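You operate a simulated robot arm through the tools that you are given. There is no shell and no other tool.

You run a simulated robot arm. Do the job below in one go: nothing can be reset, and whatever is moved stays where it is left.

JOB
Switch light and fan on at speed 3 and open the damper till the air display shows 30.

Only the result counts: the job must be done as asked and must still hold three seconds after the hand-in. Knocking over, shifting, dropping, spilling or breaking anything else fails it.

ROBOT AND FRAMES
A 7-joint arm with a fingered hand, fixed in place. Base frame: the origin is on the floor under the middle of its stand, x ahead of it, y to its left, z up. Units: m, rad, N and s.
It reaches about 1.228 m from its shoulder. Its first joint turns from -2.007 to 2.007 rad. Payload 5 kg.
The tool frame sits at the grasp point between the pads (the TCP): z along the fingers, y along the line on which they close. The tips reach 0.032 m beyond it. The gripper opens to 0.16 m; its body begins 0.089 m behind the TCP. The gripper is a hand of 4 fingers: y runs from the thumb to the fingers, the wrist lies at [0, 0, -0.267] in the tool frame, and closing takes about 1.5 s.
Orientation is told as [roll, pitch, yaw] about the base's x, y, z axes, in that order, counted from this pose: with the fingers straight down and closing along the base's y, the tool's x points along the base's -x, its y along +y and its z along -z.

CONTROLS
- The arm moves only by the tool nudge_tool. Its argument "series" is a list of rows, each a list of 6 numbers: the shift along the tool's x, y, z in units of 20 mm (1.0 is 20 mm), then the turn, a rotation vector about the tool's x, y, z in units of 6 degrees (1.0 is 6 degrees). In form: [[tx, ty, tz, rx, ry, rz], ...]. A call has 1 to 20 rows; each row shifts and turns the commanded pose from where the row before left it, along the tool's axes as they then stand. "jaw" is the gripper command, from -1 (shut) to 1 (fully open), values between in proportion, set as the call begins (left out, the last holds). A call with a number of a shift or a turn outside -1 to 1 is refused whole. Rows are played at 5 a second. More than 0.05 m and 0.15 rad between two rows, or a gripper value outside its range, and nothing of the call is played. Where a pose cannot be reached the arm comes as near as it can. A force on the tool above 80 N (or 10 N above the force at the start of the call, whichever is more), or a blocked arm, ends the call early, and 0.2 s more pass. The fingers move at their own pace (about 0.045 m/s each) and stop on an object; they squeeze with about 27 N. The grip force told is the motor's: it shows also when the fingers shut on nothing. Time passes only in rows, and 0.2 s behind the last, so rows that do not move let the fingers close. The reply holds the time, the measured pose of the TCP, the force on the tool along the base axes, the opening and the grip force, in the units named above and with some noise, with the torque about the TCP (base axes, N m) and any sound that the robot's microphone picked up, and new pictures: "pictures" is both (left out), scene, wrist or none.
- Cameras (640 x 400 px; columns grow to the right, rows downward): "scene" is fixed at [0.0495, 0.6493, 1.685]; the picture's right is [-0.12, -0.99, 0.00], its down [-0.47, 0.06, -0.88] and it looks along [0.87, -0.10, -0.48] (base axes); focal length 323 px, centre (320, 200). "wrist" rides on the gripper at [0.08, -0.004, -0.114] in the tool frame; the picture's right is [0.05, 1.00, 0.00], its down [-0.82, 0.04, -0.58] and it looks along [-0.58, 0.03, 0.82] (tool axes); focal length 265 px, centre (320, 200). There is no depth. A picture from a camera that has moved, and an enlarged one, comes with that camera's place and axes in the base frame and with its lens.
- raise_lower(by): slides the trunk up (or, below 0, down) by that many m; the arm rides with it, the base frame stays. It gives what a move gives, with no picture.
- curl_fingers(finger1, finger2, finger3, thumb_bend): sets how far each is bent, from 0 (flat) to 1 (curled in); at 0.3 the hand is open as for a grip, at 0.7 the pads meet at the TCP. One left out holds its place. A second passes; each finger stops where it meets its share of the squeeze, and holds until it gets a number again. A gripper value or a shape takes the hand back. It gives what a move gives, with no picture; readings hold the bend of each and the force on the fingers (four entries, about 0 where the hand has none), thumb and palm.
- preshape(shape): the hand has 4 fingers and takes this shape, open, in about a second: jaw (thumb against the fingers, like two jaws); tri (thumb and two fingers); tip (a fingertip pinch); poke (one finger out to press); point (the index stretched); flat (the hand flat); cup (the hand cupped); fist (a fist). The gripper value then closes the fingers along that shape, each until it touches; the sizes above hold for jaw. It gives what a move gives, with no picture.
- close_up(camera, box): a new picture of the part [left, top, right, bottom] of that camera's present view, enlarged. It takes no simulated time.
- close_job(): hands the job in; it is judged then, once.

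Nothing tells you positions but the pictures and the camera data. Unless the task says otherwise, let go and move clear before handing in.

The tools are called as name(argument=value, ...) on one line, values as JSON. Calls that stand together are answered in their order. nudge_tool: Moves the arm, as the interface text tells. Its arguments: {"type":"object","properties":{"series":{"type":"array","items":{"type":"array","items":{"type":"number"}}},"jaw":{"type":"number"},"pictures":{"type":"string","enum":["both","scene","wrist","none"]}},"required":["series"]} The other tools are called the same way: raise_lower (by) moves the trunk up or down; preshape (shape) gives the hand a shape; curl_fingers (finger1, finger2, finger3, thumb_bend) moves the fingers one by one; close_up (camera, box) takes an enlarged picture of a part of a camera's view; close_job () hands the job in.

At the start:

```text
clock: 0.0
ee_pos: [0.5539, 0.3184, 1.4229]
orientation: [-0.001, 0.002, 0.001]
contact_force: [-0.1, 0.5, -0.3]
torque: [0.02, -0.01, 0.0]
finger_gap: 0.1598
finger_force: 0.0
shape: jaw
bend: [0.3, 0.3, 0.3, 0.3]
finger forces: [0.0, 0.0, 0.0, 0.0, 0.0, 0.0]
trunk travel left (down, up): [-0.8, 0.19]
```

scene: 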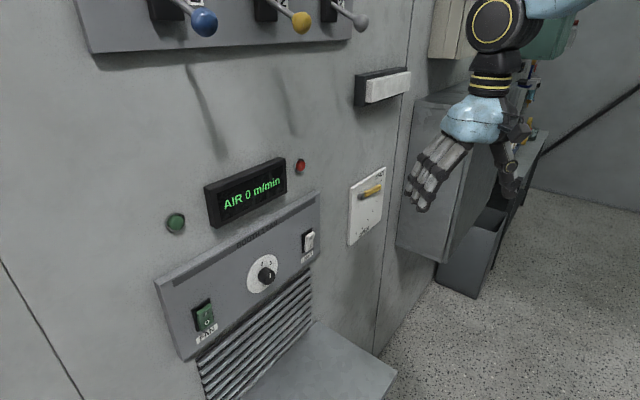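
wrist: 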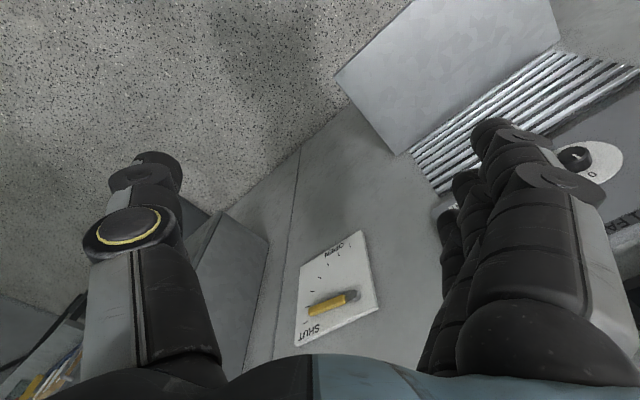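

I see a wall panel with an AIR display, a fan/light switch panel with a rotary knob, and a damper plate with a yellow lever to its right. I'll take enlarged pictures first to read the labels and find positions.

close_up(camera="scene", box=[150, 180, 330, 370])

close_up(camera="scene", box=[330, 150, 410, 260])

close_up(camera="wrist", box=[270, 220, 400, 360])

close_up(camera="scene", box=[230, 215, 330, 305])

```text
2.11 times, centred on (240, 275) of scene
camera zoom: at [0.0495, 0.6493, 1.685], right [-0.12, -0.99, 0.0], down [-0.47, 0.06, -0.88], along [0.87, -0.1, -0.48], focal length 680 px, centre (488, 42)
```

zoom: 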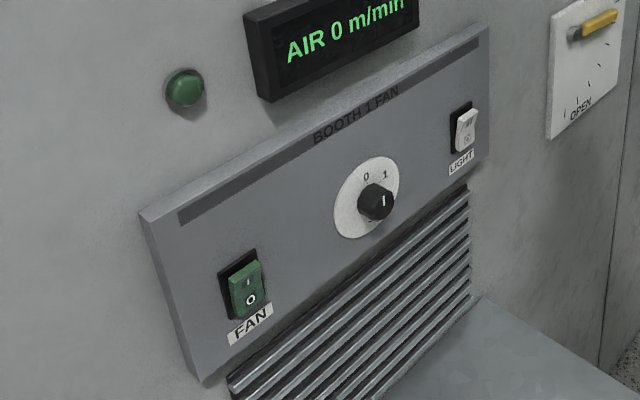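

```text
3.64 times, centred on (370, 205) of scene
camera zoom: at [0.0495, 0.6493, 1.685], right [-0.12, -0.99, 0.0], down [-0.47, 0.06, -0.88], along [0.87, -0.1, -0.48], focal length 1175 px, centre (138, 182)
```

zoom: 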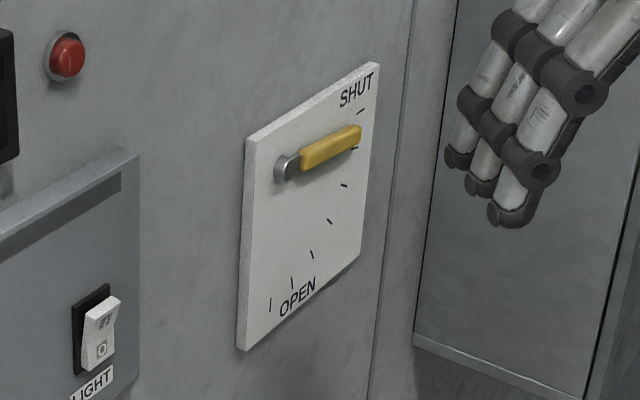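

```text
2.86 times, centred on (335, 290) of wrist
camera zoom: at [0.4729, 0.3147, 1.537], right [-0.05, 1.0, 0.0], down [0.82, 0.04, 0.58], along [0.58, 0.03, -0.82], focal length 758 px, centre (277, -57)
```

zoom: 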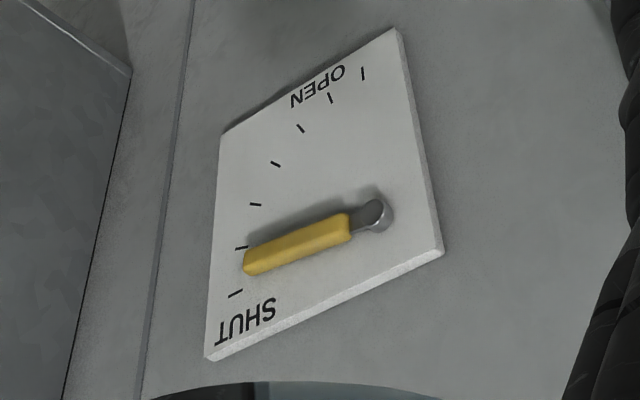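

```text
4.44 times, centred on (280, 260) of scene
camera zoom: at [0.0495, 0.6493, 1.685], right [-0.12, -0.99, 0.0], down [-0.47, 0.06, -0.88], along [0.87, -0.1, -0.48], focal length 1436 px, centre (498, -67)
```

zoom: 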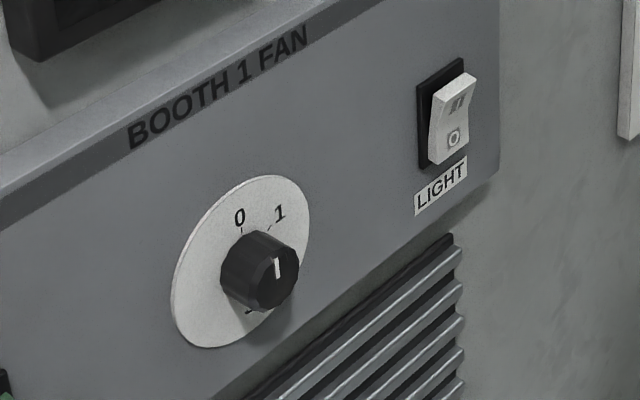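

The wall with the controls is turned about 45° to the base frame: the damper pivot is near (0.955, 0.41, 1.19), the knob near (0.63, 0.70, 1.17), and the fan and light rockers are on the same panel. I'll turn the hand to face the wall, which also gives me a better view of the controls.

nudge_tool(series=[[0, 0, 0, 0, -1, 0], [0, 0, 0, 0, -1, 0], [0, 0, 0, 0, -1, 0], [0, 0, 0, 0, -1, 0], [0, 0, 0, 0, -1, 0], [0, 0, 0, 0, -1, 0], [0, 0, 0, 0, -1, 0], [0, 0, 0, 0, -1, 0]])

```text
clock: 1.8
ee_pos: [0.5527, 0.3181, 1.4225]
orientation: [0.0, -0.839, 0.0]
contact_force: [0.0, 0.5, 0.0]
torque: [0.01, 0.01, -0.04]
finger_gap: 0.1599
finger_force: 0.1
shape: jaw
bend: [0.3, 0.3, 0.3, 0.3]
finger forces: [0.0, 0.0, 0.0, 0.0, 0.1, 0.0]
trunk travel left (down, up): [-0.8, 0.19]
camera wrist: at [0.4151, 0.3147, 1.4397], right [-0.03, 1.0, -0.04], down [0.12, 0.04, 0.99], along [0.99, 0.03, -0.12], focal length 265 px, centre (320, 200)
```

scene: 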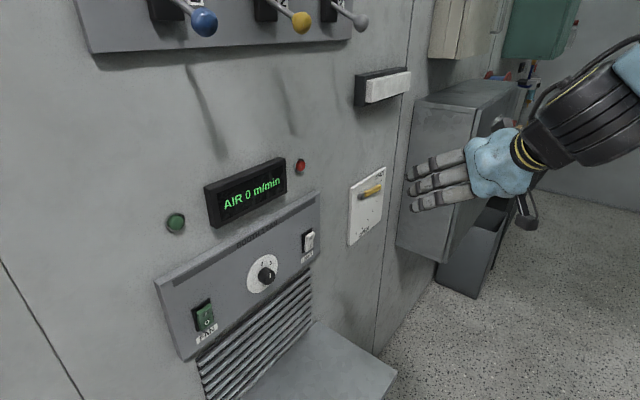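
wrist: 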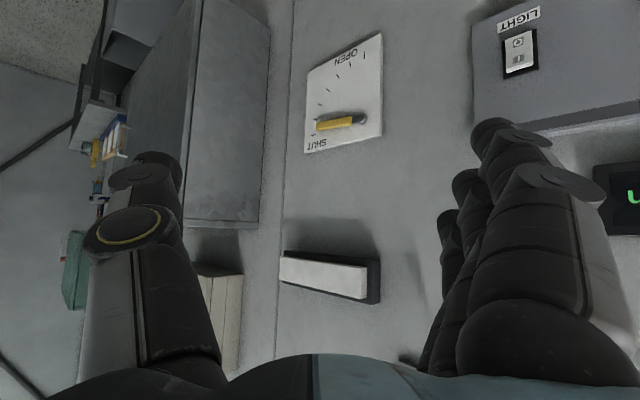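

The hand is turning as planned and nothing is near it. I'll finish the pitch to horizontal and then yaw toward the wall.

nudge_tool(series=[[0, 0, 0, 0, -1, 0], [0, 0, 0, 0, -1, 0], [0, 0, 0, 0, -1, 0], [0, 0, 0, 0, -1, 0], [0, 0, 0, 0, -1, 0], [0, 0, 0, 0, -1, 0], [0, 0, 0, 0, -1, 0], [0, 0, 0, -1, 0, 0], [0, 0, 0, -1, 0, 0], [0, 0, 0, -1, 0, 0], [0, 0, 0, -1, 0, 0], [0, 0, 0, -1, 0, 0], [0, 0, 0, -1, 0, 0], [0, 0, 0, -1, 0, 0], [0, 0, 0, -0.5, 0, 0]])

```text
clock: 5.0
ee_pos: [0.5783, 0.3418, 1.4197]
orientation: [-0.835, -1.571, 1.251]
contact_force: [0.7, -0.3, 0.4]
torque: [-0.02, -0.01, 0.0]
finger_gap: 0.16
finger_force: 0.0
shape: jaw
bend: [0.3, 0.3, 0.3, 0.3]
finger forces: [0.1, 0.0, 0.0, 0.0, 0.1, 0.0]
out of reach, approached as far as the arm can: row 9, 10, 11, 12, 13, 14, 15
trunk travel left (down, up): [-0.8, 0.19]
camera wrist: at [0.475, 0.292, 1.3409], right [-0.41, 0.91, -0.05], down [-0.54, -0.2, 0.82], along [0.73, 0.36, 0.58], focal length 265 px, centre (320, 200)
```

scene: 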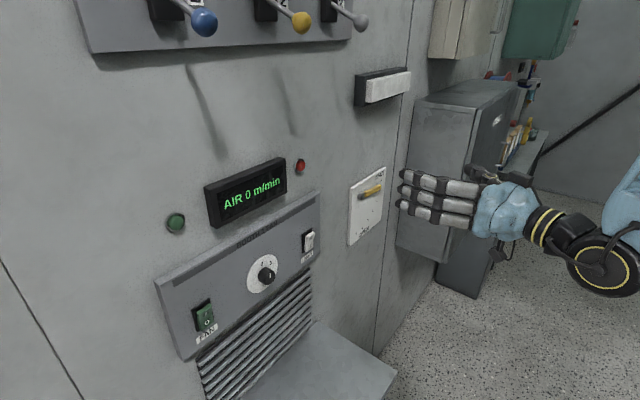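
wrist: 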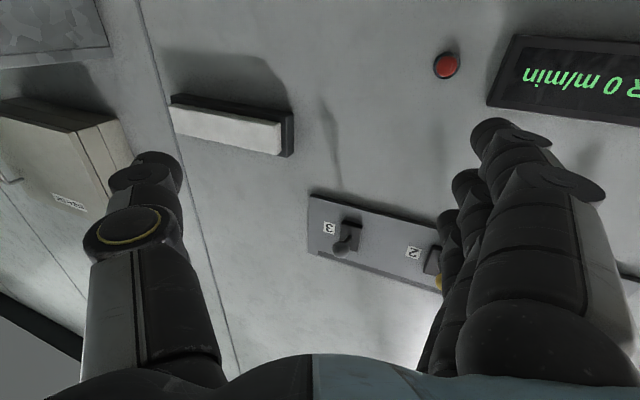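

The last yaw rows went out of reach because the wrist sat too near the trunk. I'll lower the trunk to the level of the controls and move a bit left and forward, then see whether the yaw completes.

raise_lower(by=-0.15)

nudge_tool(series=[[0, 0, 1, 0, 0, 0], [0, 0, 1, 0, 0, 0], [0, 0, 1, 0, 0, 0], [0, 0, 1, 0, 0, 0]])

```text
clock: 6.8
ee_pos: [0.5776, 0.3421, 1.2703]
orientation: [-2.382, -1.571, 2.8]
contact_force: [0.2, 0.0, 0.2]
torque: [0.01, -0.01, -0.01]
finger_gap: 0.1598
finger_force: 0.0
shape: jaw
bend: [0.3, 0.3, 0.3, 0.3]
finger forces: [0.0, 0.1, 0.0, 0.0, 0.0, 0.0]
trunk travel left (down, up): [-0.65, 0.34]
```

```text
clock: 7.8
ee_pos: [0.6404, 0.3725, 1.2774]
orientation: [0.543, -1.568, -0.134]
contact_force: [0.0, 0.0, 0.0]
torque: [0.04, -0.06, 0.06]
finger_gap: 0.16
finger_force: 0.2
shape: jaw
bend: [0.3, 0.3, 0.3, 0.3]
finger forces: [0.0, 0.1, 0.0, 0.0, 0.0, 0.1]
out of reach, approached as far as the arm can: row 3, 4
trunk travel left (down, up): [-0.65, 0.34]
camera wrist: at [0.5374, 0.3236, 1.1983], right [-0.4, 0.92, -0.05], down [-0.54, -0.19, 0.82], along [0.74, 0.35, 0.58], focal length 265 px, centre (320, 200)
```

scene: 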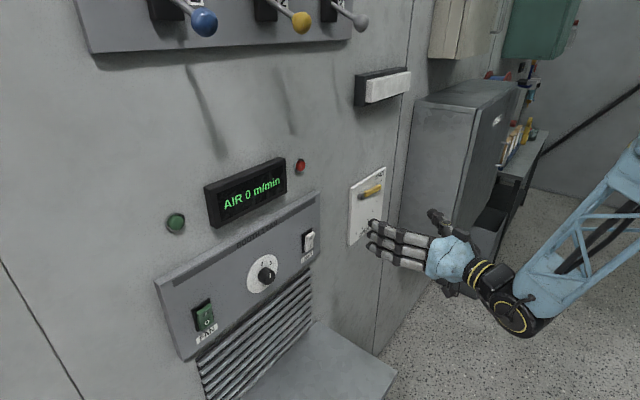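
wrist: 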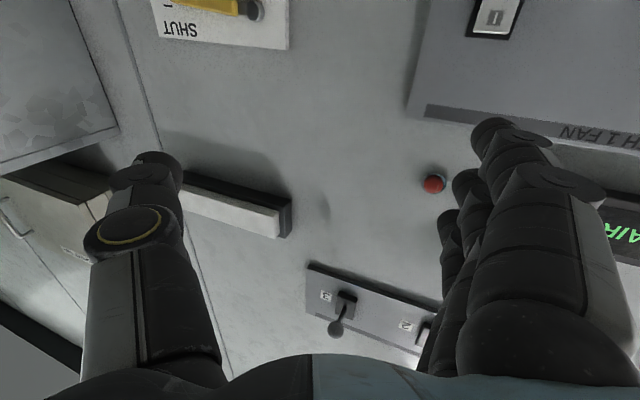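

The yaw is still stuck at about 24°, which looks like a wrist joint limit. I'll sweep the whole hand leftward around the base axis, a pure first-joint motion, so that it faces the wall squarely.

nudge_tool(series=[[0, 0.99, -0.11, -0.257, 0, 0], [0, 0.99, -0.11, -0.257, 0, 0], [0, 0.99, -0.11, -0.257, 0, 0], [0, 0.99, -0.11, -0.257, 0, 0], [0, 0.99, -0.11, -0.257, 0, 0], [0, 0.99, -0.11, -0.257, 0, 0], [0, 0.99, -0.11, -0.257, 0, 0]])

```text
clock: 9.3
ee_pos: [0.5571, 0.4873, 1.279]
orientation: [-1.76, -1.57, 2.365]
contact_force: [-0.6, 0.3, -0.1]
torque: [0.04, 0.0, 0.02]
finger_gap: 0.16
finger_force: 0.1
shape: jaw
bend: [0.3, 0.3, 0.3, 0.3]
finger forces: [0.0, 0.0, 0.1, 0.0, 0.0, 0.0]
trunk travel left (down, up): [-0.65, 0.34]
camera wrist: at [0.4667, 0.4203, 1.1989], right [-0.57, 0.82, -0.05], down [-0.5, -0.29, 0.82], along [0.65, 0.49, 0.58], focal length 265 px, centre (320, 200)
```

scene: 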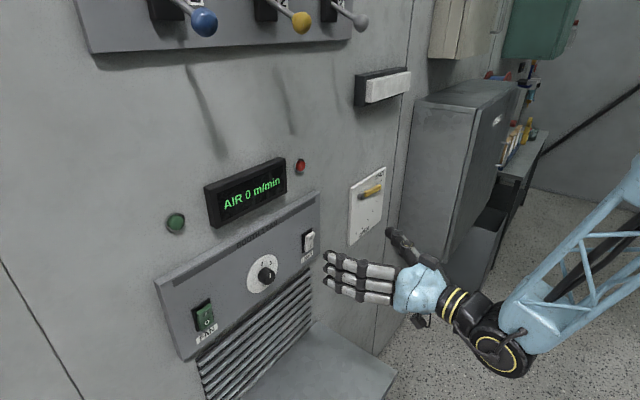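
wrist: 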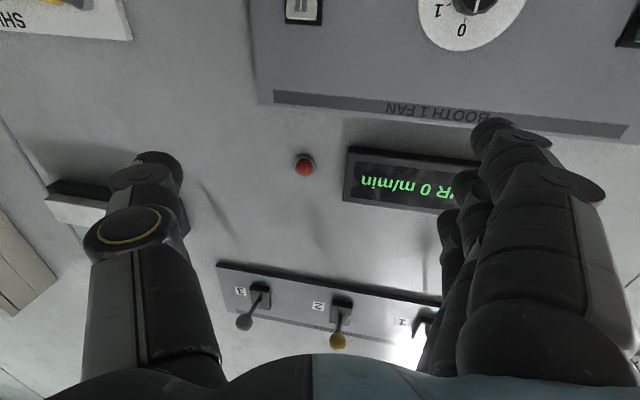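

The sweep works. I'll continue it until the hand faces the wall squarely.

nudge_tool(series=[[0, 0.99, -0.11, -0.257, 0, 0], [0, 0.99, -0.11, -0.257, 0, 0], [0, 0.99, -0.11, -0.257, 0, 0], [0, 0.99, -0.11, -0.257, 0, 0], [0, 0.99, -0.11, -0.257, 0, 0], [0, 0.99, -0.11, -0.257, 0, 0]])

raise_lower(by=-0.15)

close_up(camera="wrist", box=[0, 0, 640, 400])

```text
clock: 10.8
ee_pos: [0.474, 0.5729, 1.2781]
orientation: [-2.198, -1.569, 2.968]
contact_force: [1.3, -0.2, 0.8]
torque: [0.02, 0.01, -0.02]
finger_gap: 0.1598
finger_force: 0.0
shape: jaw
bend: [0.3, 0.3, 0.3, 0.3]
finger forces: [0.0, 0.1, 0.0, 0.0, 0.1, 0.0]
trunk travel left (down, up): [-0.65, 0.34]
camera wrist: at [0.3954, 0.4915, 1.1985], right [-0.69, 0.72, -0.05], down [-0.44, -0.37, 0.82], along [0.57, 0.59, 0.58], focal length 265 px, centre (320, 200)
```

scene: 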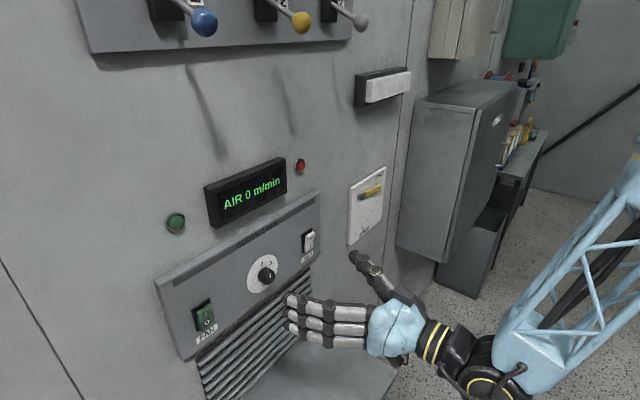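
wrist: 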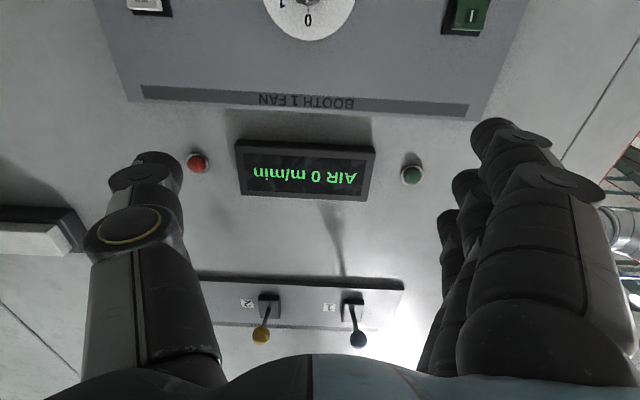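

```text
clock: 12.5
ee_pos: [0.4748, 0.5723, 1.1263]
orientation: [-2.216, -1.569, 2.983]
contact_force: [0.2, 0.5, 0.0]
torque: [-0.03, -0.03, -0.01]
finger_gap: 0.1599
finger_force: 0.0
shape: jaw
bend: [0.3, 0.3, 0.3, 0.3]
finger forces: [0.0, 0.1, 0.0, 0.0, 0.0, 0.0]
trunk travel left (down, up): [-0.5, 0.49]
```

```text
1.00 times, centred on (320, 200) of wrist (not enlarged: the box is as wide or as high as the picture)
camera zoom: at [0.3956, 0.4911, 1.0485], right [-0.69, 0.72, -0.05], down [-0.44, -0.37, 0.82], along [0.57, 0.59, 0.58], focal length 265 px, centre (320, 200)
```

zoom: 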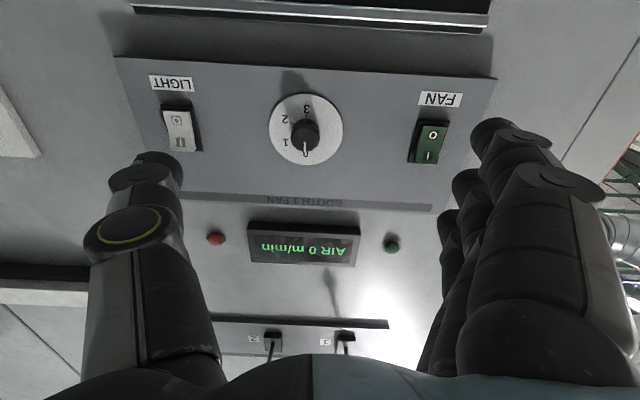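

The hand now faces the panel, and the picture is upside down. The knob dial reads 0 at the top, then 1, 2 and 3 clockwise, with 3 at the bottom, and the pointer is on 0. Next I'll zoom in on the rockers.

close_up(camera="wrist", box=[130, 60, 250, 180])

close_up(camera="wrist", box=[380, 70, 500, 190])

close_up(camera="wrist", box=[250, 80, 370, 180])

close_up(camera="scene", box=[180, 280, 240, 350])

close_up(camera="scene", box=[285, 215, 335, 270])

```text
3.33 times, centred on (190, 120) of wrist
camera zoom: at [0.3956, 0.4911, 1.0485], right [-0.69, 0.72, -0.05], down [-0.44, -0.37, 0.82], along [0.57, 0.59, 0.58], focal length 885 px, centre (753, 467)
```

zoom: 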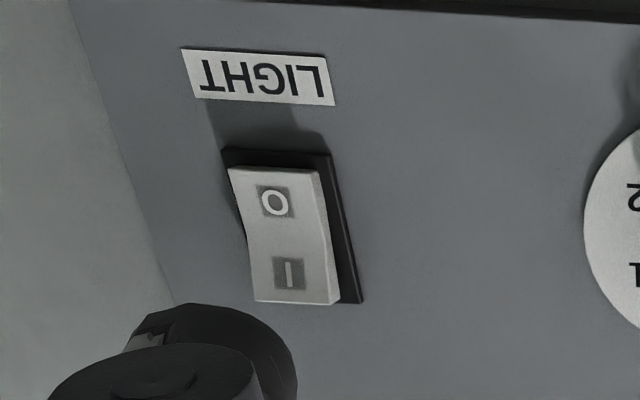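

```text
3.33 times, centred on (440, 130) of wrist
camera zoom: at [0.3956, 0.4911, 1.0485], right [-0.69, 0.72, -0.05], down [-0.44, -0.37, 0.82], along [0.57, 0.59, 0.58], focal length 885 px, centre (-80, 433)
```

zoom: 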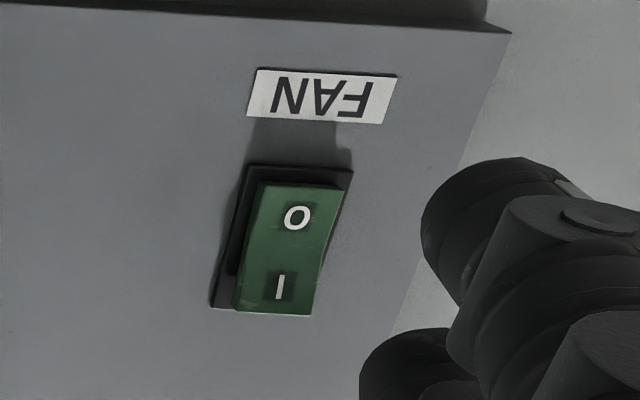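

```text
4.00 times, centred on (310, 130) of wrist
camera zoom: at [0.3956, 0.4911, 1.0485], right [-0.69, 0.72, -0.05], down [-0.44, -0.37, 0.82], along [0.57, 0.59, 0.58], focal length 1062 px, centre (360, 480)
```

zoom: 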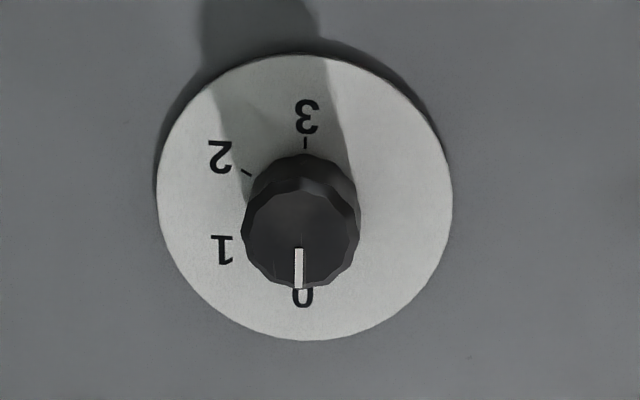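

```text
5.71 times, centred on (210, 315) of scene
camera zoom: at [0.0495, 0.6493, 1.685], right [-0.12, -0.99, 0.0], down [-0.47, 0.06, -0.88], along [0.87, -0.1, -0.48], focal length 1846 px, centre (949, -457)
```

zoom: 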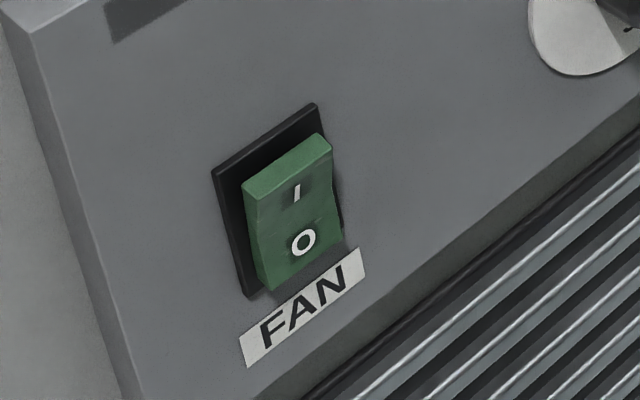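

```text
7.27 times, centred on (310, 242) of scene
camera zoom: at [0.0495, 0.6493, 1.685], right [-0.12, -0.99, 0.0], down [-0.47, 0.06, -0.88], along [0.87, -0.1, -0.48], focal length 2350 px, centre (393, -109)
```

zoom: 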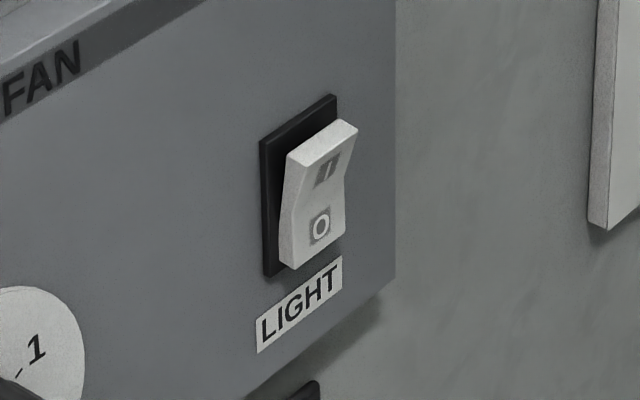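

Both rockers have I at the top and that half stands proud, so both are off and need pressing on the upper half. I put the light "I" at about (0.750, 0.593, 1.19), the fan "I" at about (0.521, 0.820, 1.19) and the knob front at about (0.63, 0.70, 1.175). Now I'll form the poke shape and see where the fingertip sits.

preshape(shape="poke")

nudge_tool(series=[[0, 0, 0, 0, 0, 0]])

```text
clock: 13.4
ee_pos: [0.4743, 0.5742, 1.127]
orientation: [-1.485, -1.569, 2.252]
contact_force: [0.1, -0.3, -0.4]
torque: [-0.04, 0.0, -0.02]
finger_gap: 0.0
finger_force: 0.2
shape: poke
bend: [1.0, 1.0, 1.0, 0.47]
finger forces: [0.0, 0.0, 0.0, 0.0, 0.0, 0.0]
trunk travel left (down, up): [-0.5, 0.49]
```

```text
clock: 13.8
ee_pos: [0.4746, 0.5737, 1.1274]
orientation: [-1.393, -1.571, 2.162]
contact_force: [-0.3, 0.1, 0.1]
torque: [0.01, -0.01, -0.01]
finger_gap: 0.0001
finger_force: 0.0
shape: poke
bend: [1.0, 1.0, 1.0, 0.47]
finger forces: [0.0, 0.0, 0.0, 0.0, 0.0, 0.0]
trunk travel left (down, up): [-0.5, 0.49]
camera wrist: at [0.3956, 0.4911, 1.0483], right [-0.69, 0.72, -0.05], down [-0.44, -0.37, 0.82], along [0.57, 0.59, 0.58], focal length 265 px, centre (320, 200)
```

scene: 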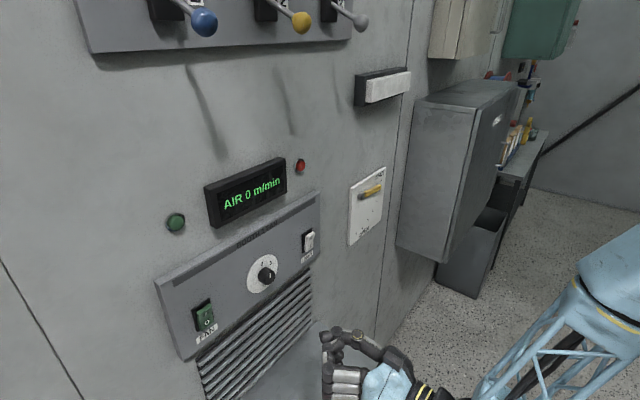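
wrist: 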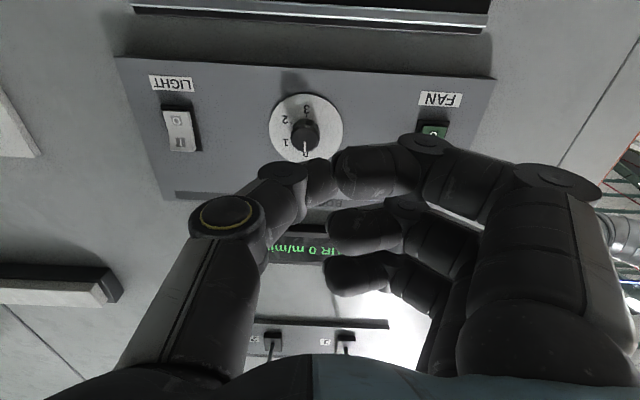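

In "poke" the fingers look curled across with none clearly extended. I'll compare it with "point".

preshape(shape="point")

nudge_tool(series=[[0, 0, 0, 0, 0, 0]])

```text
clock: 14.7
ee_pos: [0.4747, 0.5724, 1.1279]
orientation: [-1.437, -1.572, 2.205]
contact_force: [-0.6, 0.1, -0.4]
torque: [-0.03, 0.0, -0.01]
finger_gap: 0.1523
finger_force: 0.2
shape: point
bend: [0.3, 1.0, 1.0, 0.54]
finger forces: [0.0, 0.1, 0.0, 0.0, 0.1, 0.0]
trunk travel left (down, up): [-0.5, 0.49]
```

```text
clock: 15.1
ee_pos: [0.4736, 0.5735, 1.1285]
orientation: [-1.408, -1.571, 2.175]
contact_force: [-0.7, -0.4, -0.3]
torque: [-0.01, -0.02, 0.02]
finger_gap: 0.1525
finger_force: 0.0
shape: point
bend: [0.3, 1.0, 1.0, 0.54]
finger forces: [0.1, 0.1, 0.0, 0.0, 0.0, 0.1]
trunk travel left (down, up): [-0.5, 0.49]
camera wrist: at [0.3956, 0.4911, 1.0484], right [-0.69, 0.72, -0.05], down [-0.44, -0.37, 0.82], along [0.57, 0.59, 0.58], focal length 265 px, centre (320, 200)
```

scene: 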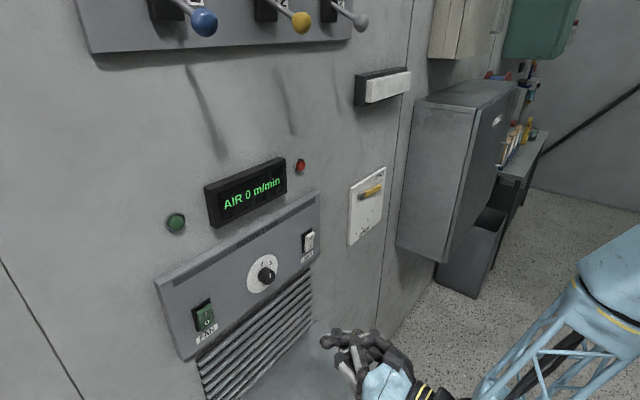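
wrist: 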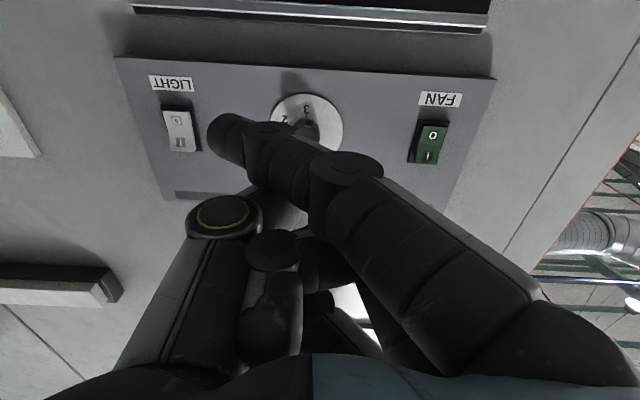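

"Point" sends the index across the palm. I'll look at "tip", since a closed pinch would be a well-centred presser and the same shape also suits the knob.

preshape(shape="tip")

nudge_tool(series=[[0, 0, 0, 0, 0, 0]])

nudge_tool(series=[[0, 0, 0, 0, 0, 0], [0, 0, 0, 0, 0, 0], [0, 0, 0, 0, 0, 0], [0, 0, 0, 0, 0, 0], [0, 0, 0, 0, 0, 0], [0, 0, 0, 0, 0, 0], [0, 0, 0, 0, 0, 0], [0, 0, 0, 0, 0, 0]], jaw=-1)

```text
clock: 16.0
ee_pos: [0.4753, 0.5738, 1.1273]
orientation: [-1.355, -1.571, 2.121]
contact_force: [0.2, 0.0, -0.2]
torque: [0.02, -0.03, -0.03]
finger_gap: 0.16
finger_force: 0.0
shape: tip
bend: [0.01, 0.3, 0.01, 0.3]
finger forces: [0.0, 0.0, 0.1, 0.0, 0.0, 0.1]
trunk travel left (down, up): [-0.5, 0.49]
```

```text
clock: 16.4
ee_pos: [0.4738, 0.574, 1.1282]
orientation: [-1.444, -1.57, 2.214]
contact_force: [-0.4, 0.8, 0.0]
torque: [0.03, -0.01, 0.02]
finger_gap: 0.1599
finger_force: 0.0
shape: tip
bend: [0.01, 0.3, 0.01, 0.3]
finger forces: [0.0, 0.1, 0.0, 0.0, 0.0, 0.1]
trunk travel left (down, up): [-0.5, 0.49]
camera wrist: at [0.3956, 0.4911, 1.0484], right [-0.69, 0.72, -0.05], down [-0.44, -0.37, 0.82], along [0.57, 0.59, 0.58], focal length 265 px, centre (320, 200)
```

scene: 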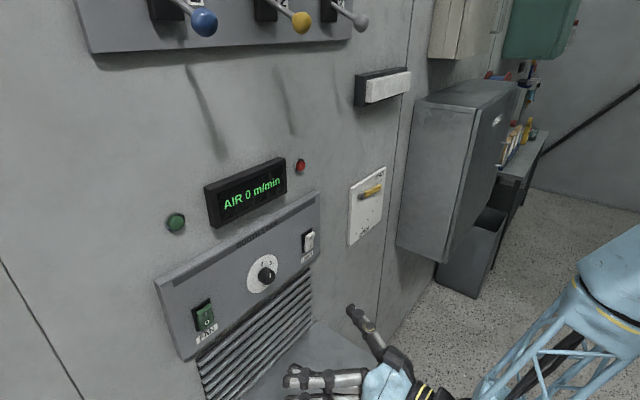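
wrist: 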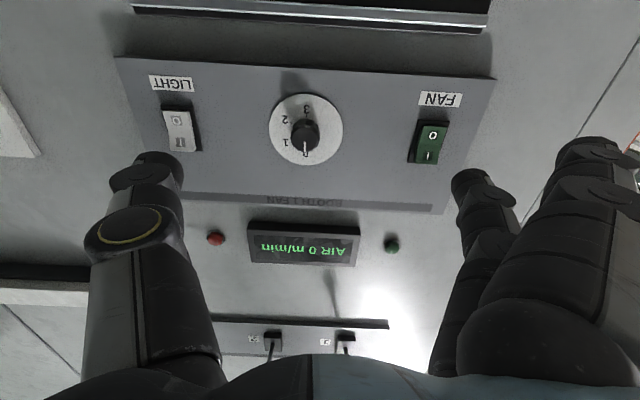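

```text
clock: 18.2
ee_pos: [0.4738, 0.5732, 1.1277]
orientation: [-1.46, -1.571, 2.23]
contact_force: [-0.2, -0.1, 0.6]
torque: [0.0, 0.03, -0.01]
finger_gap: 0.0003
finger_force: 0.1
shape: tip
bend: [0.01, 0.7, 0.01, 0.7]
finger forces: [0.1, 0.1, 0.0, 0.1, 0.1, 0.0]
trunk travel left (down, up): [-0.5, 0.49]
camera wrist: at [0.3956, 0.4911, 1.0484], right [-0.69, 0.72, -0.05], down [-0.44, -0.37, 0.82], along [0.57, 0.59, 0.58], focal length 265 px, centre (320, 200)
```

scene: 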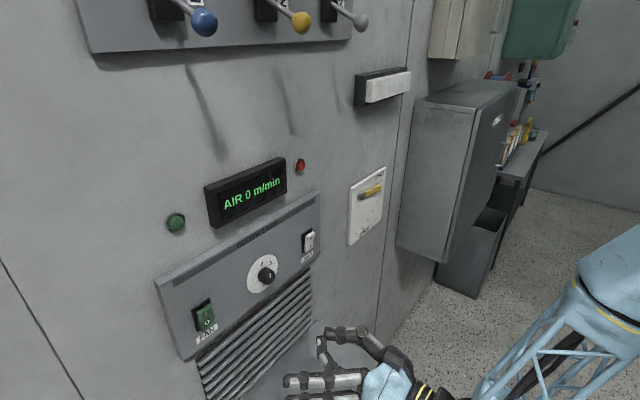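
wrist: 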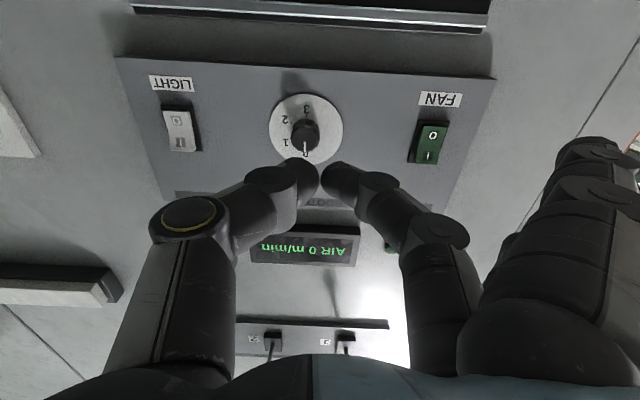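

In "tip", the middle finger meets the thumb but the outer fingers stay straight and could hit things. I'll curl the outer fingers and keep finger 2 and the thumb pinched at the TCP.

curl_fingers(finger1=1.0, finger2=0.7, finger3=1.0, thumb_bend=0.7)

nudge_tool(series=[[0, 0, 0, 0, 0, 0]])

close_up(camera="scene", box=[270, 310, 440, 400])

```text
clock: 19.2
ee_pos: [0.4744, 0.5731, 1.1283]
orientation: [-1.467, -1.57, 2.236]
contact_force: [-0.8, -0.1, -0.8]
torque: [0.0, -0.01, 0.02]
finger_gap: 0.0504
finger_force: 0.1
shape: fingers
bend: [1.0, 0.7, 1.0, 0.7]
finger forces: [0.0, 0.0, 0.0, 0.0, 0.0, 0.1]
trunk travel left (down, up): [-0.5, 0.49]
```

```text
clock: 19.6
ee_pos: [0.4743, 0.5721, 1.1288]
orientation: [-1.447, -1.569, 2.215]
contact_force: [-0.5, -0.3, -0.5]
torque: [0.01, -0.01, 0.0]
finger_gap: 0.0503
finger_force: 0.1
shape: fingers
bend: [1.0, 0.7, 1.0, 0.7]
finger forces: [0.1, 0.0, 0.0, 0.1, 0.1, 0.0]
trunk travel left (down, up): [-0.5, 0.49]
camera wrist: at [0.3956, 0.4911, 1.0484], right [-0.69, 0.72, -0.05], down [-0.44, -0.37, 0.82], along [0.57, 0.59, 0.58], focal length 265 px, centre (320, 200)
```

scene: 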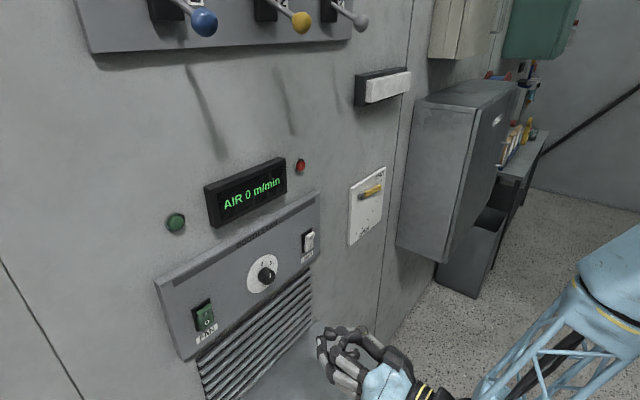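
wrist: 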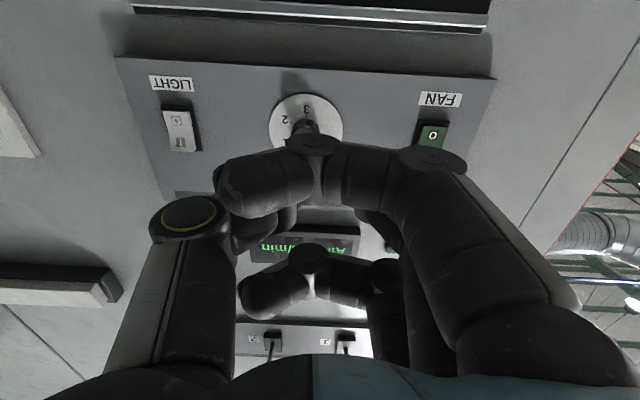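

```text
3.76 times, centred on (355, 355) of scene
camera zoom: at [0.0495, 0.6493, 1.685], right [-0.12, -0.99, 0.0], down [-0.47, 0.06, -0.88], along [0.87, -0.1, -0.48], focal length 1216 px, centre (188, -384)
```

zoom: 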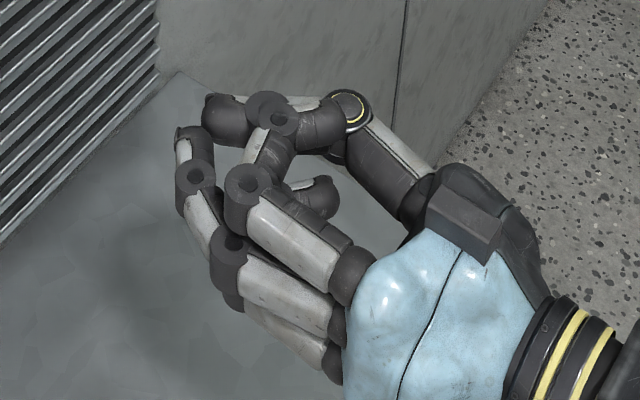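

The pinch with the outer fingers curled makes a compact pusher at the TCP. I'll move it left and up, in front of the FAN rocker's upper half, keeping about 10 cm of standoff.

nudge_tool(series=[[-0.405, 0.884, 0, 0, 0, 0], [-0.405, 0.884, 0, 0, 0, 0], [-0.405, 0.884, 0, 0, 0, 0], [-0.405, 0.884, 0, 0, 0, 0], [-0.405, 0.884, 0.2, 0, 0, 0], [-0.405, 0.884, 0.3, 0, 0, 0], [-0.405, 0.884, 0.5, 0, 0, 0], [-0.405, 0.884, 0.6, 0, 0, 0], [0, 0, 1, 0, 0, 0], [0, 0, 1, 0, 0, 0]])

```text
clock: 21.8
ee_pos: [0.427, 0.725, 1.1925]
orientation: [-0.281, -1.569, 1.049]
contact_force: [-0.6, -0.2, -0.7]
torque: [0.02, -0.02, -0.04]
finger_gap: 0.0502
finger_force: 0.1
shape: fingers
bend: [1.0, 0.7, 1.0, 0.7]
finger forces: [0.0, 0.2, 0.0, 0.0, 0.0, 0.1]
trunk travel left (down, up): [-0.5, 0.49]
camera wrist: at [0.348, 0.6426, 1.1128], right [-0.69, 0.72, -0.05], down [-0.44, -0.37, 0.82], along [0.57, 0.59, 0.58], focal length 265 px, centre (320, 200)
```

scene: 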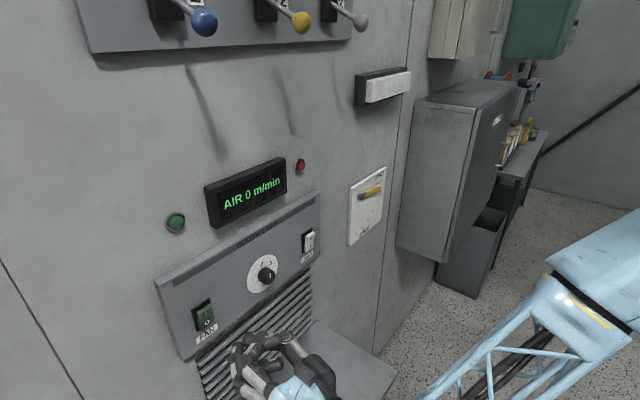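
wrist: 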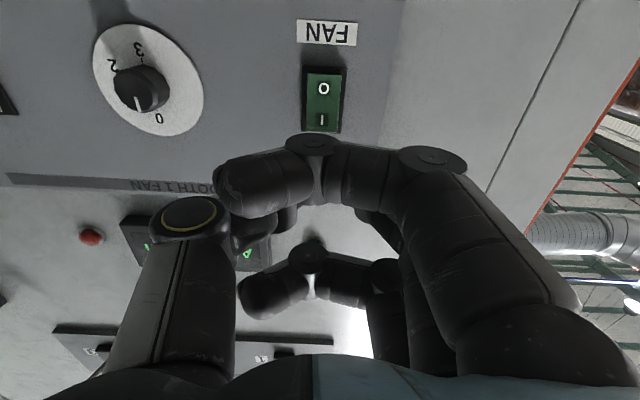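

The TCP is right in front of the FAN rocker's "I" half, with about 10 cm left to the tips. I'll approach to within about 2 cm, then press in small steps while watching the force.

nudge_tool(series=[[-0.1, 0, 1, 0, 0, 0], [0, 0, 1, 0, 0, 0], [0, 0, 1, 0, 0, 0], [0, 0, 0.8, 0, 0, 0]])

close_up(camera="scene", box=[150, 270, 290, 370])

```text
clock: 22.8
ee_pos: [0.4823, 0.7779, 1.1936]
orientation: [-0.013, -1.569, 0.783]
contact_force: [0.3, 1.0, -0.6]
torque: [-0.01, 0.01, 0.02]
finger_gap: 0.0504
finger_force: 0.1
shape: fingers
bend: [1.0, 0.7, 1.0, 0.7]
finger forces: [0.0, 0.0, 0.1, 0.0, 0.0, 0.1]
trunk travel left (down, up): [-0.5, 0.49]
camera wrist: at [0.4029, 0.6959, 1.1151], right [-0.69, 0.72, -0.05], down [-0.44, -0.37, 0.82], along [0.57, 0.59, 0.58], focal length 265 px, centre (320, 200)
```

scene: 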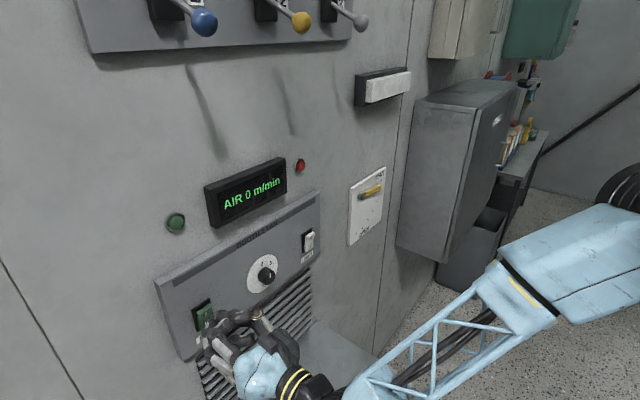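
wrist: 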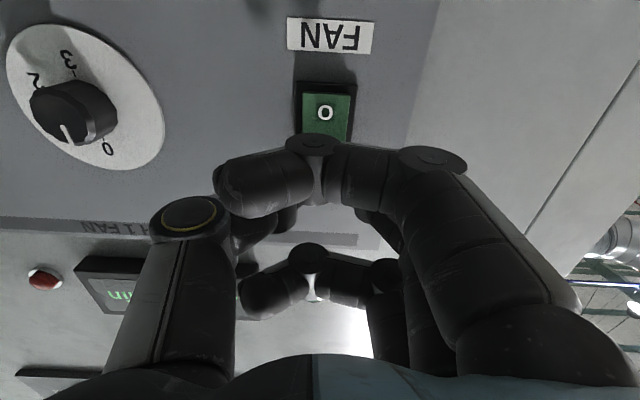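

```text
4.00 times, centred on (220, 320) of scene
camera zoom: at [0.0495, 0.6493, 1.685], right [-0.12, -0.99, 0.0], down [-0.47, 0.06, -0.88], along [0.87, -0.1, -0.48], focal length 1292 px, centre (720, -280)
```

zoom: 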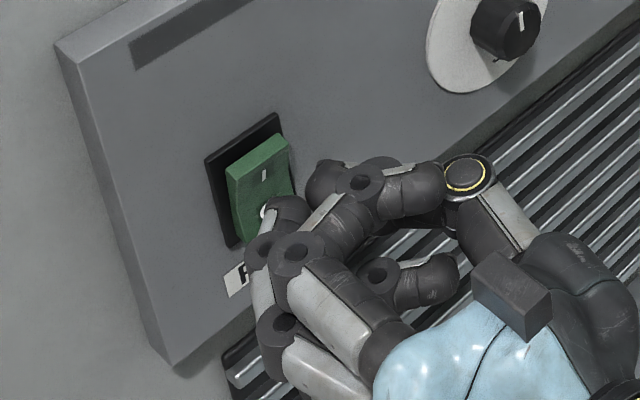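

The tips are about 2–2.5 cm from the "I" face and aligned with it. I'll press in small steps.

nudge_tool(series=[[0, 0, 0.3, 0, 0, 0], [0, 0, 0.3, 0, 0, 0], [0, 0, 0.3, 0, 0, 0], [0, 0, 0.25, 0, 0, 0], [0, 0, 0.25, 0, 0, 0]], pictures="none")

close_up(camera="scene", box=[170, 270, 250, 350])

```text
clock: 24.0
ee_pos: [0.4982, 0.7961, 1.1945]
orientation: [-0.27, -1.568, 1.04]
contact_force: [-16.2, -11.7, -0.7]
torque: [-0.09, 0.13, 0.13]
finger_gap: 0.0505
finger_force: 11.1
shape: fingers
bend: [1.0, 0.72, 1.0, 0.7]
finger forces: [0.1, 18.0, 0.0, 0.0, 4.3, 0.0]
trunk travel left (down, up): [-0.5, 0.49]
heard: click
```

```text
5.00 times, centred on (210, 310) of scene
camera zoom: at [0.0495, 0.6493, 1.685], right [-0.12, -0.99, 0.0], down [-0.47, 0.06, -0.88], along [0.87, -0.1, -0.48], focal length 1615 px, centre (870, -350)
```

zoom: 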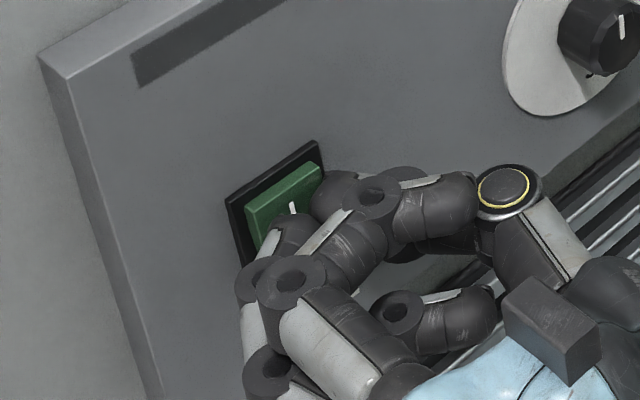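

A click was heard under about 20 N, so the FAN rocker should be over. I'll back off and check it.

nudge_tool(series=[[0, 0, -1, 0, 0, 0], [0, 0, -1, 0, 0, 0], [0, 0, -1, 0, 0, 0], [0, 0, -1, 0, 0, 0], [0, 0, -1, 0, 0, 0]])

close_up(camera="scene", box=[170, 270, 250, 350])

close_up(camera="wrist", box=[270, 10, 390, 140])

```text
clock: 25.2
ee_pos: [0.4299, 0.7286, 1.1961]
orientation: [-3.119, -1.567, -2.395]
contact_force: [0.0, 0.5, -0.4]
torque: [0.03, -0.01, 0.02]
finger_gap: 0.0502
finger_force: 0.1
shape: fingers
bend: [1.0, 0.7, 1.0, 0.7]
finger forces: [0.0, 0.1, 0.1, 0.1, 0.0, 0.0]
trunk travel left (down, up): [-0.5, 0.49]
camera wrist: at [0.3516, 0.6456, 1.1165], right [-0.69, 0.72, -0.05], down [-0.45, -0.37, 0.81], along [0.57, 0.59, 0.58], focal length 265 px, centre (320, 200)
```

scene: 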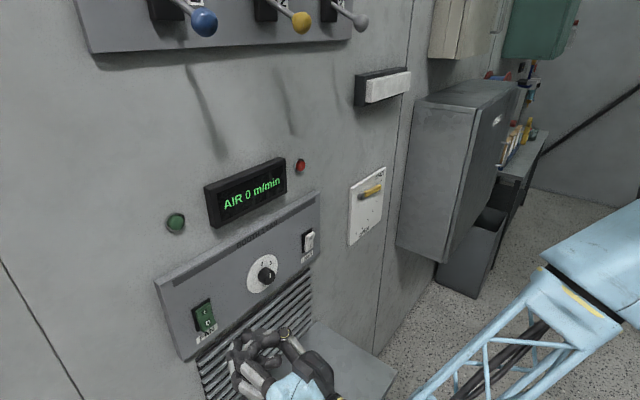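
wrist: 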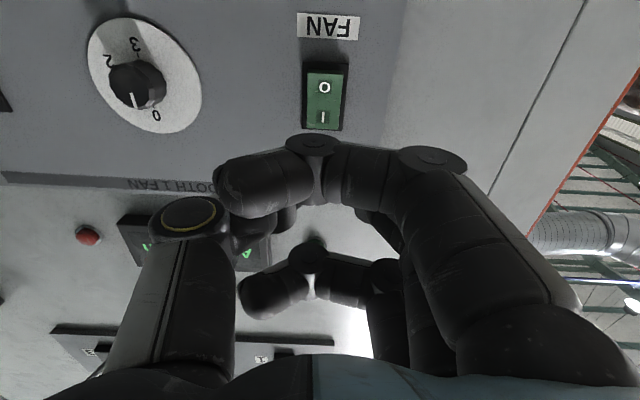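

```text
5.00 times, centred on (210, 310) of scene
camera zoom: at [0.0495, 0.6493, 1.685], right [-0.12, -0.99, 0.0], down [-0.47, 0.06, -0.88], along [0.87, -0.1, -0.48], focal length 1615 px, centre (870, -350)
```

zoom: 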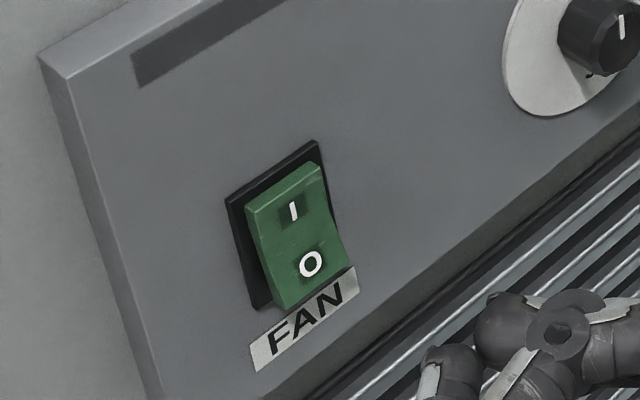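

```text
3.08 times, centred on (330, 75) of wrist
camera zoom: at [0.3516, 0.6456, 1.1165], right [-0.69, 0.72, -0.05], down [-0.45, -0.37, 0.81], along [0.57, 0.59, 0.58], focal length 817 px, centre (289, 585)
```

zoom: 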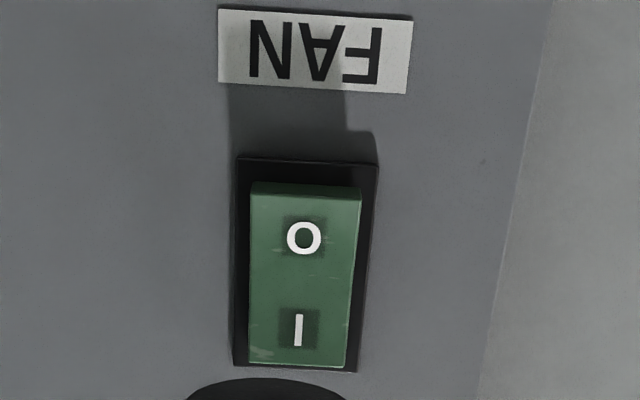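

The FAN rocker now has its lower half proud, so it's on. Next is the knob: I'll move in front of it and test how far the wrist can roll, since the knob needs 180° clockwise from 0 to 3.

nudge_tool(series=[[0.13, -1, 0, 0, 0, 0], [0.13, -1, 0, 0, 0, 0], [0.13, -1, 0, 0, 0, 0], [0.13, -1, 0, 0, 0, 0], [0.13, -1, 0, 0, 0, 0], [0.13, -1, 0, 0, 0, 0], [0.13, -1, 0, 0, 0, 0], [0.13, -1, 0, 0, 0, 0]])

nudge_tool(series=[[0, 0, 0, 0, 0, -1], [0, 0, 0, 0, 0, -1], [0, 0, 0, 0, 0, -1], [0, 0, 0, 0, 0, -1], [0, 0, 0, 0, 0, -1], [0, 0, 0, 0, 0, -1], [0, 0, 0, 0, 0, -1], [0, 0, 0, 0, 0, -1], [0, 0, 0, 0, 0, -1], [0, 0, 0, 0, 0, -1], [0, 0, 0, 0, 0, -1], [0, 0, 0, 0, 0, -1], [0, 0, 0, 0, 0, -1], [0, 0, 0, 0, 0, -1], [0, 0, 0, 0, 0, -1]])

```text
clock: 27.0
ee_pos: [0.5285, 0.6258, 1.1761]
orientation: [0.448, -1.569, 0.318]
contact_force: [0.1, -0.5, -0.1]
torque: [0.01, 0.01, 0.04]
finger_gap: 0.0504
finger_force: 0.2
shape: fingers
bend: [1.0, 0.7, 1.0, 0.7]
finger forces: [0.0, 0.0, 0.0, 0.0, 0.0, 0.0]
out of reach, approached as far as the arm can: row 8
trunk travel left (down, up): [-0.5, 0.49]
camera wrist: at [0.449, 0.5445, 1.097], right [-0.69, 0.72, -0.05], down [-0.44, -0.37, 0.82], along [0.57, 0.59, 0.58], focal length 265 px, centre (320, 200)
```

scene: 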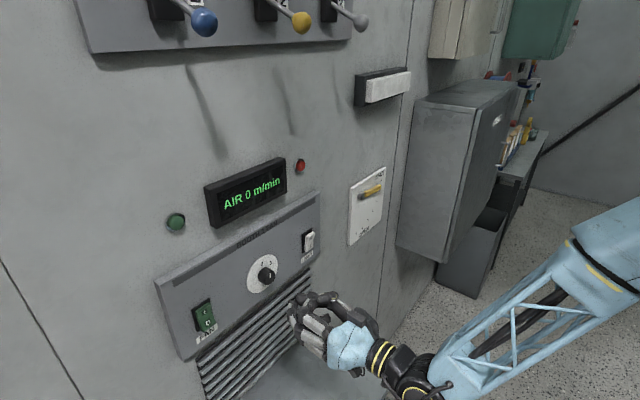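
wrist: 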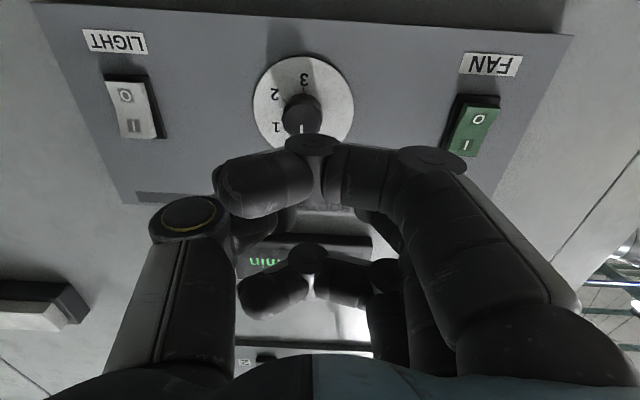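

```text
clock: 30.2
ee_pos: [0.5271, 0.6256, 1.1765]
orientation: [-1.571, 0.002, 2.335]
contact_force: [-0.1, 0.3, -0.6]
torque: [-0.02, -0.02, 0.0]
finger_gap: 0.0506
finger_force: 0.1
shape: fingers
bend: [1.0, 0.7, 1.0, 0.7]
finger forces: [0.0, 0.0, 0.1, 0.0, 0.0, 0.0]
trunk travel left (down, up): [-0.5, 0.49]
camera wrist: at [0.5006, 0.4902, 1.1819], right [0.04, -0.04, -1.0], down [-0.98, 0.19, -0.04], along [0.19, 0.98, -0.03], focal length 265 px, centre (320, 200)
```

scene: 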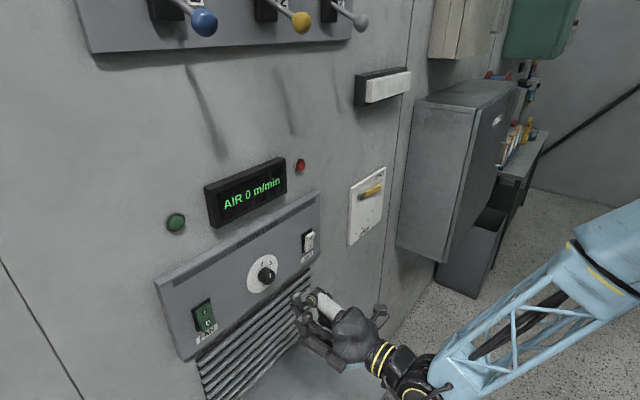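
wrist: 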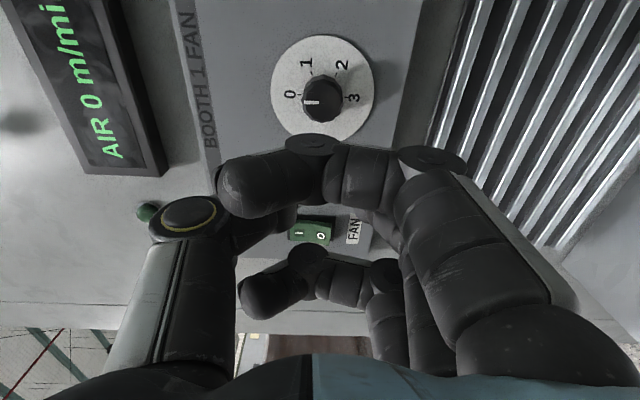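

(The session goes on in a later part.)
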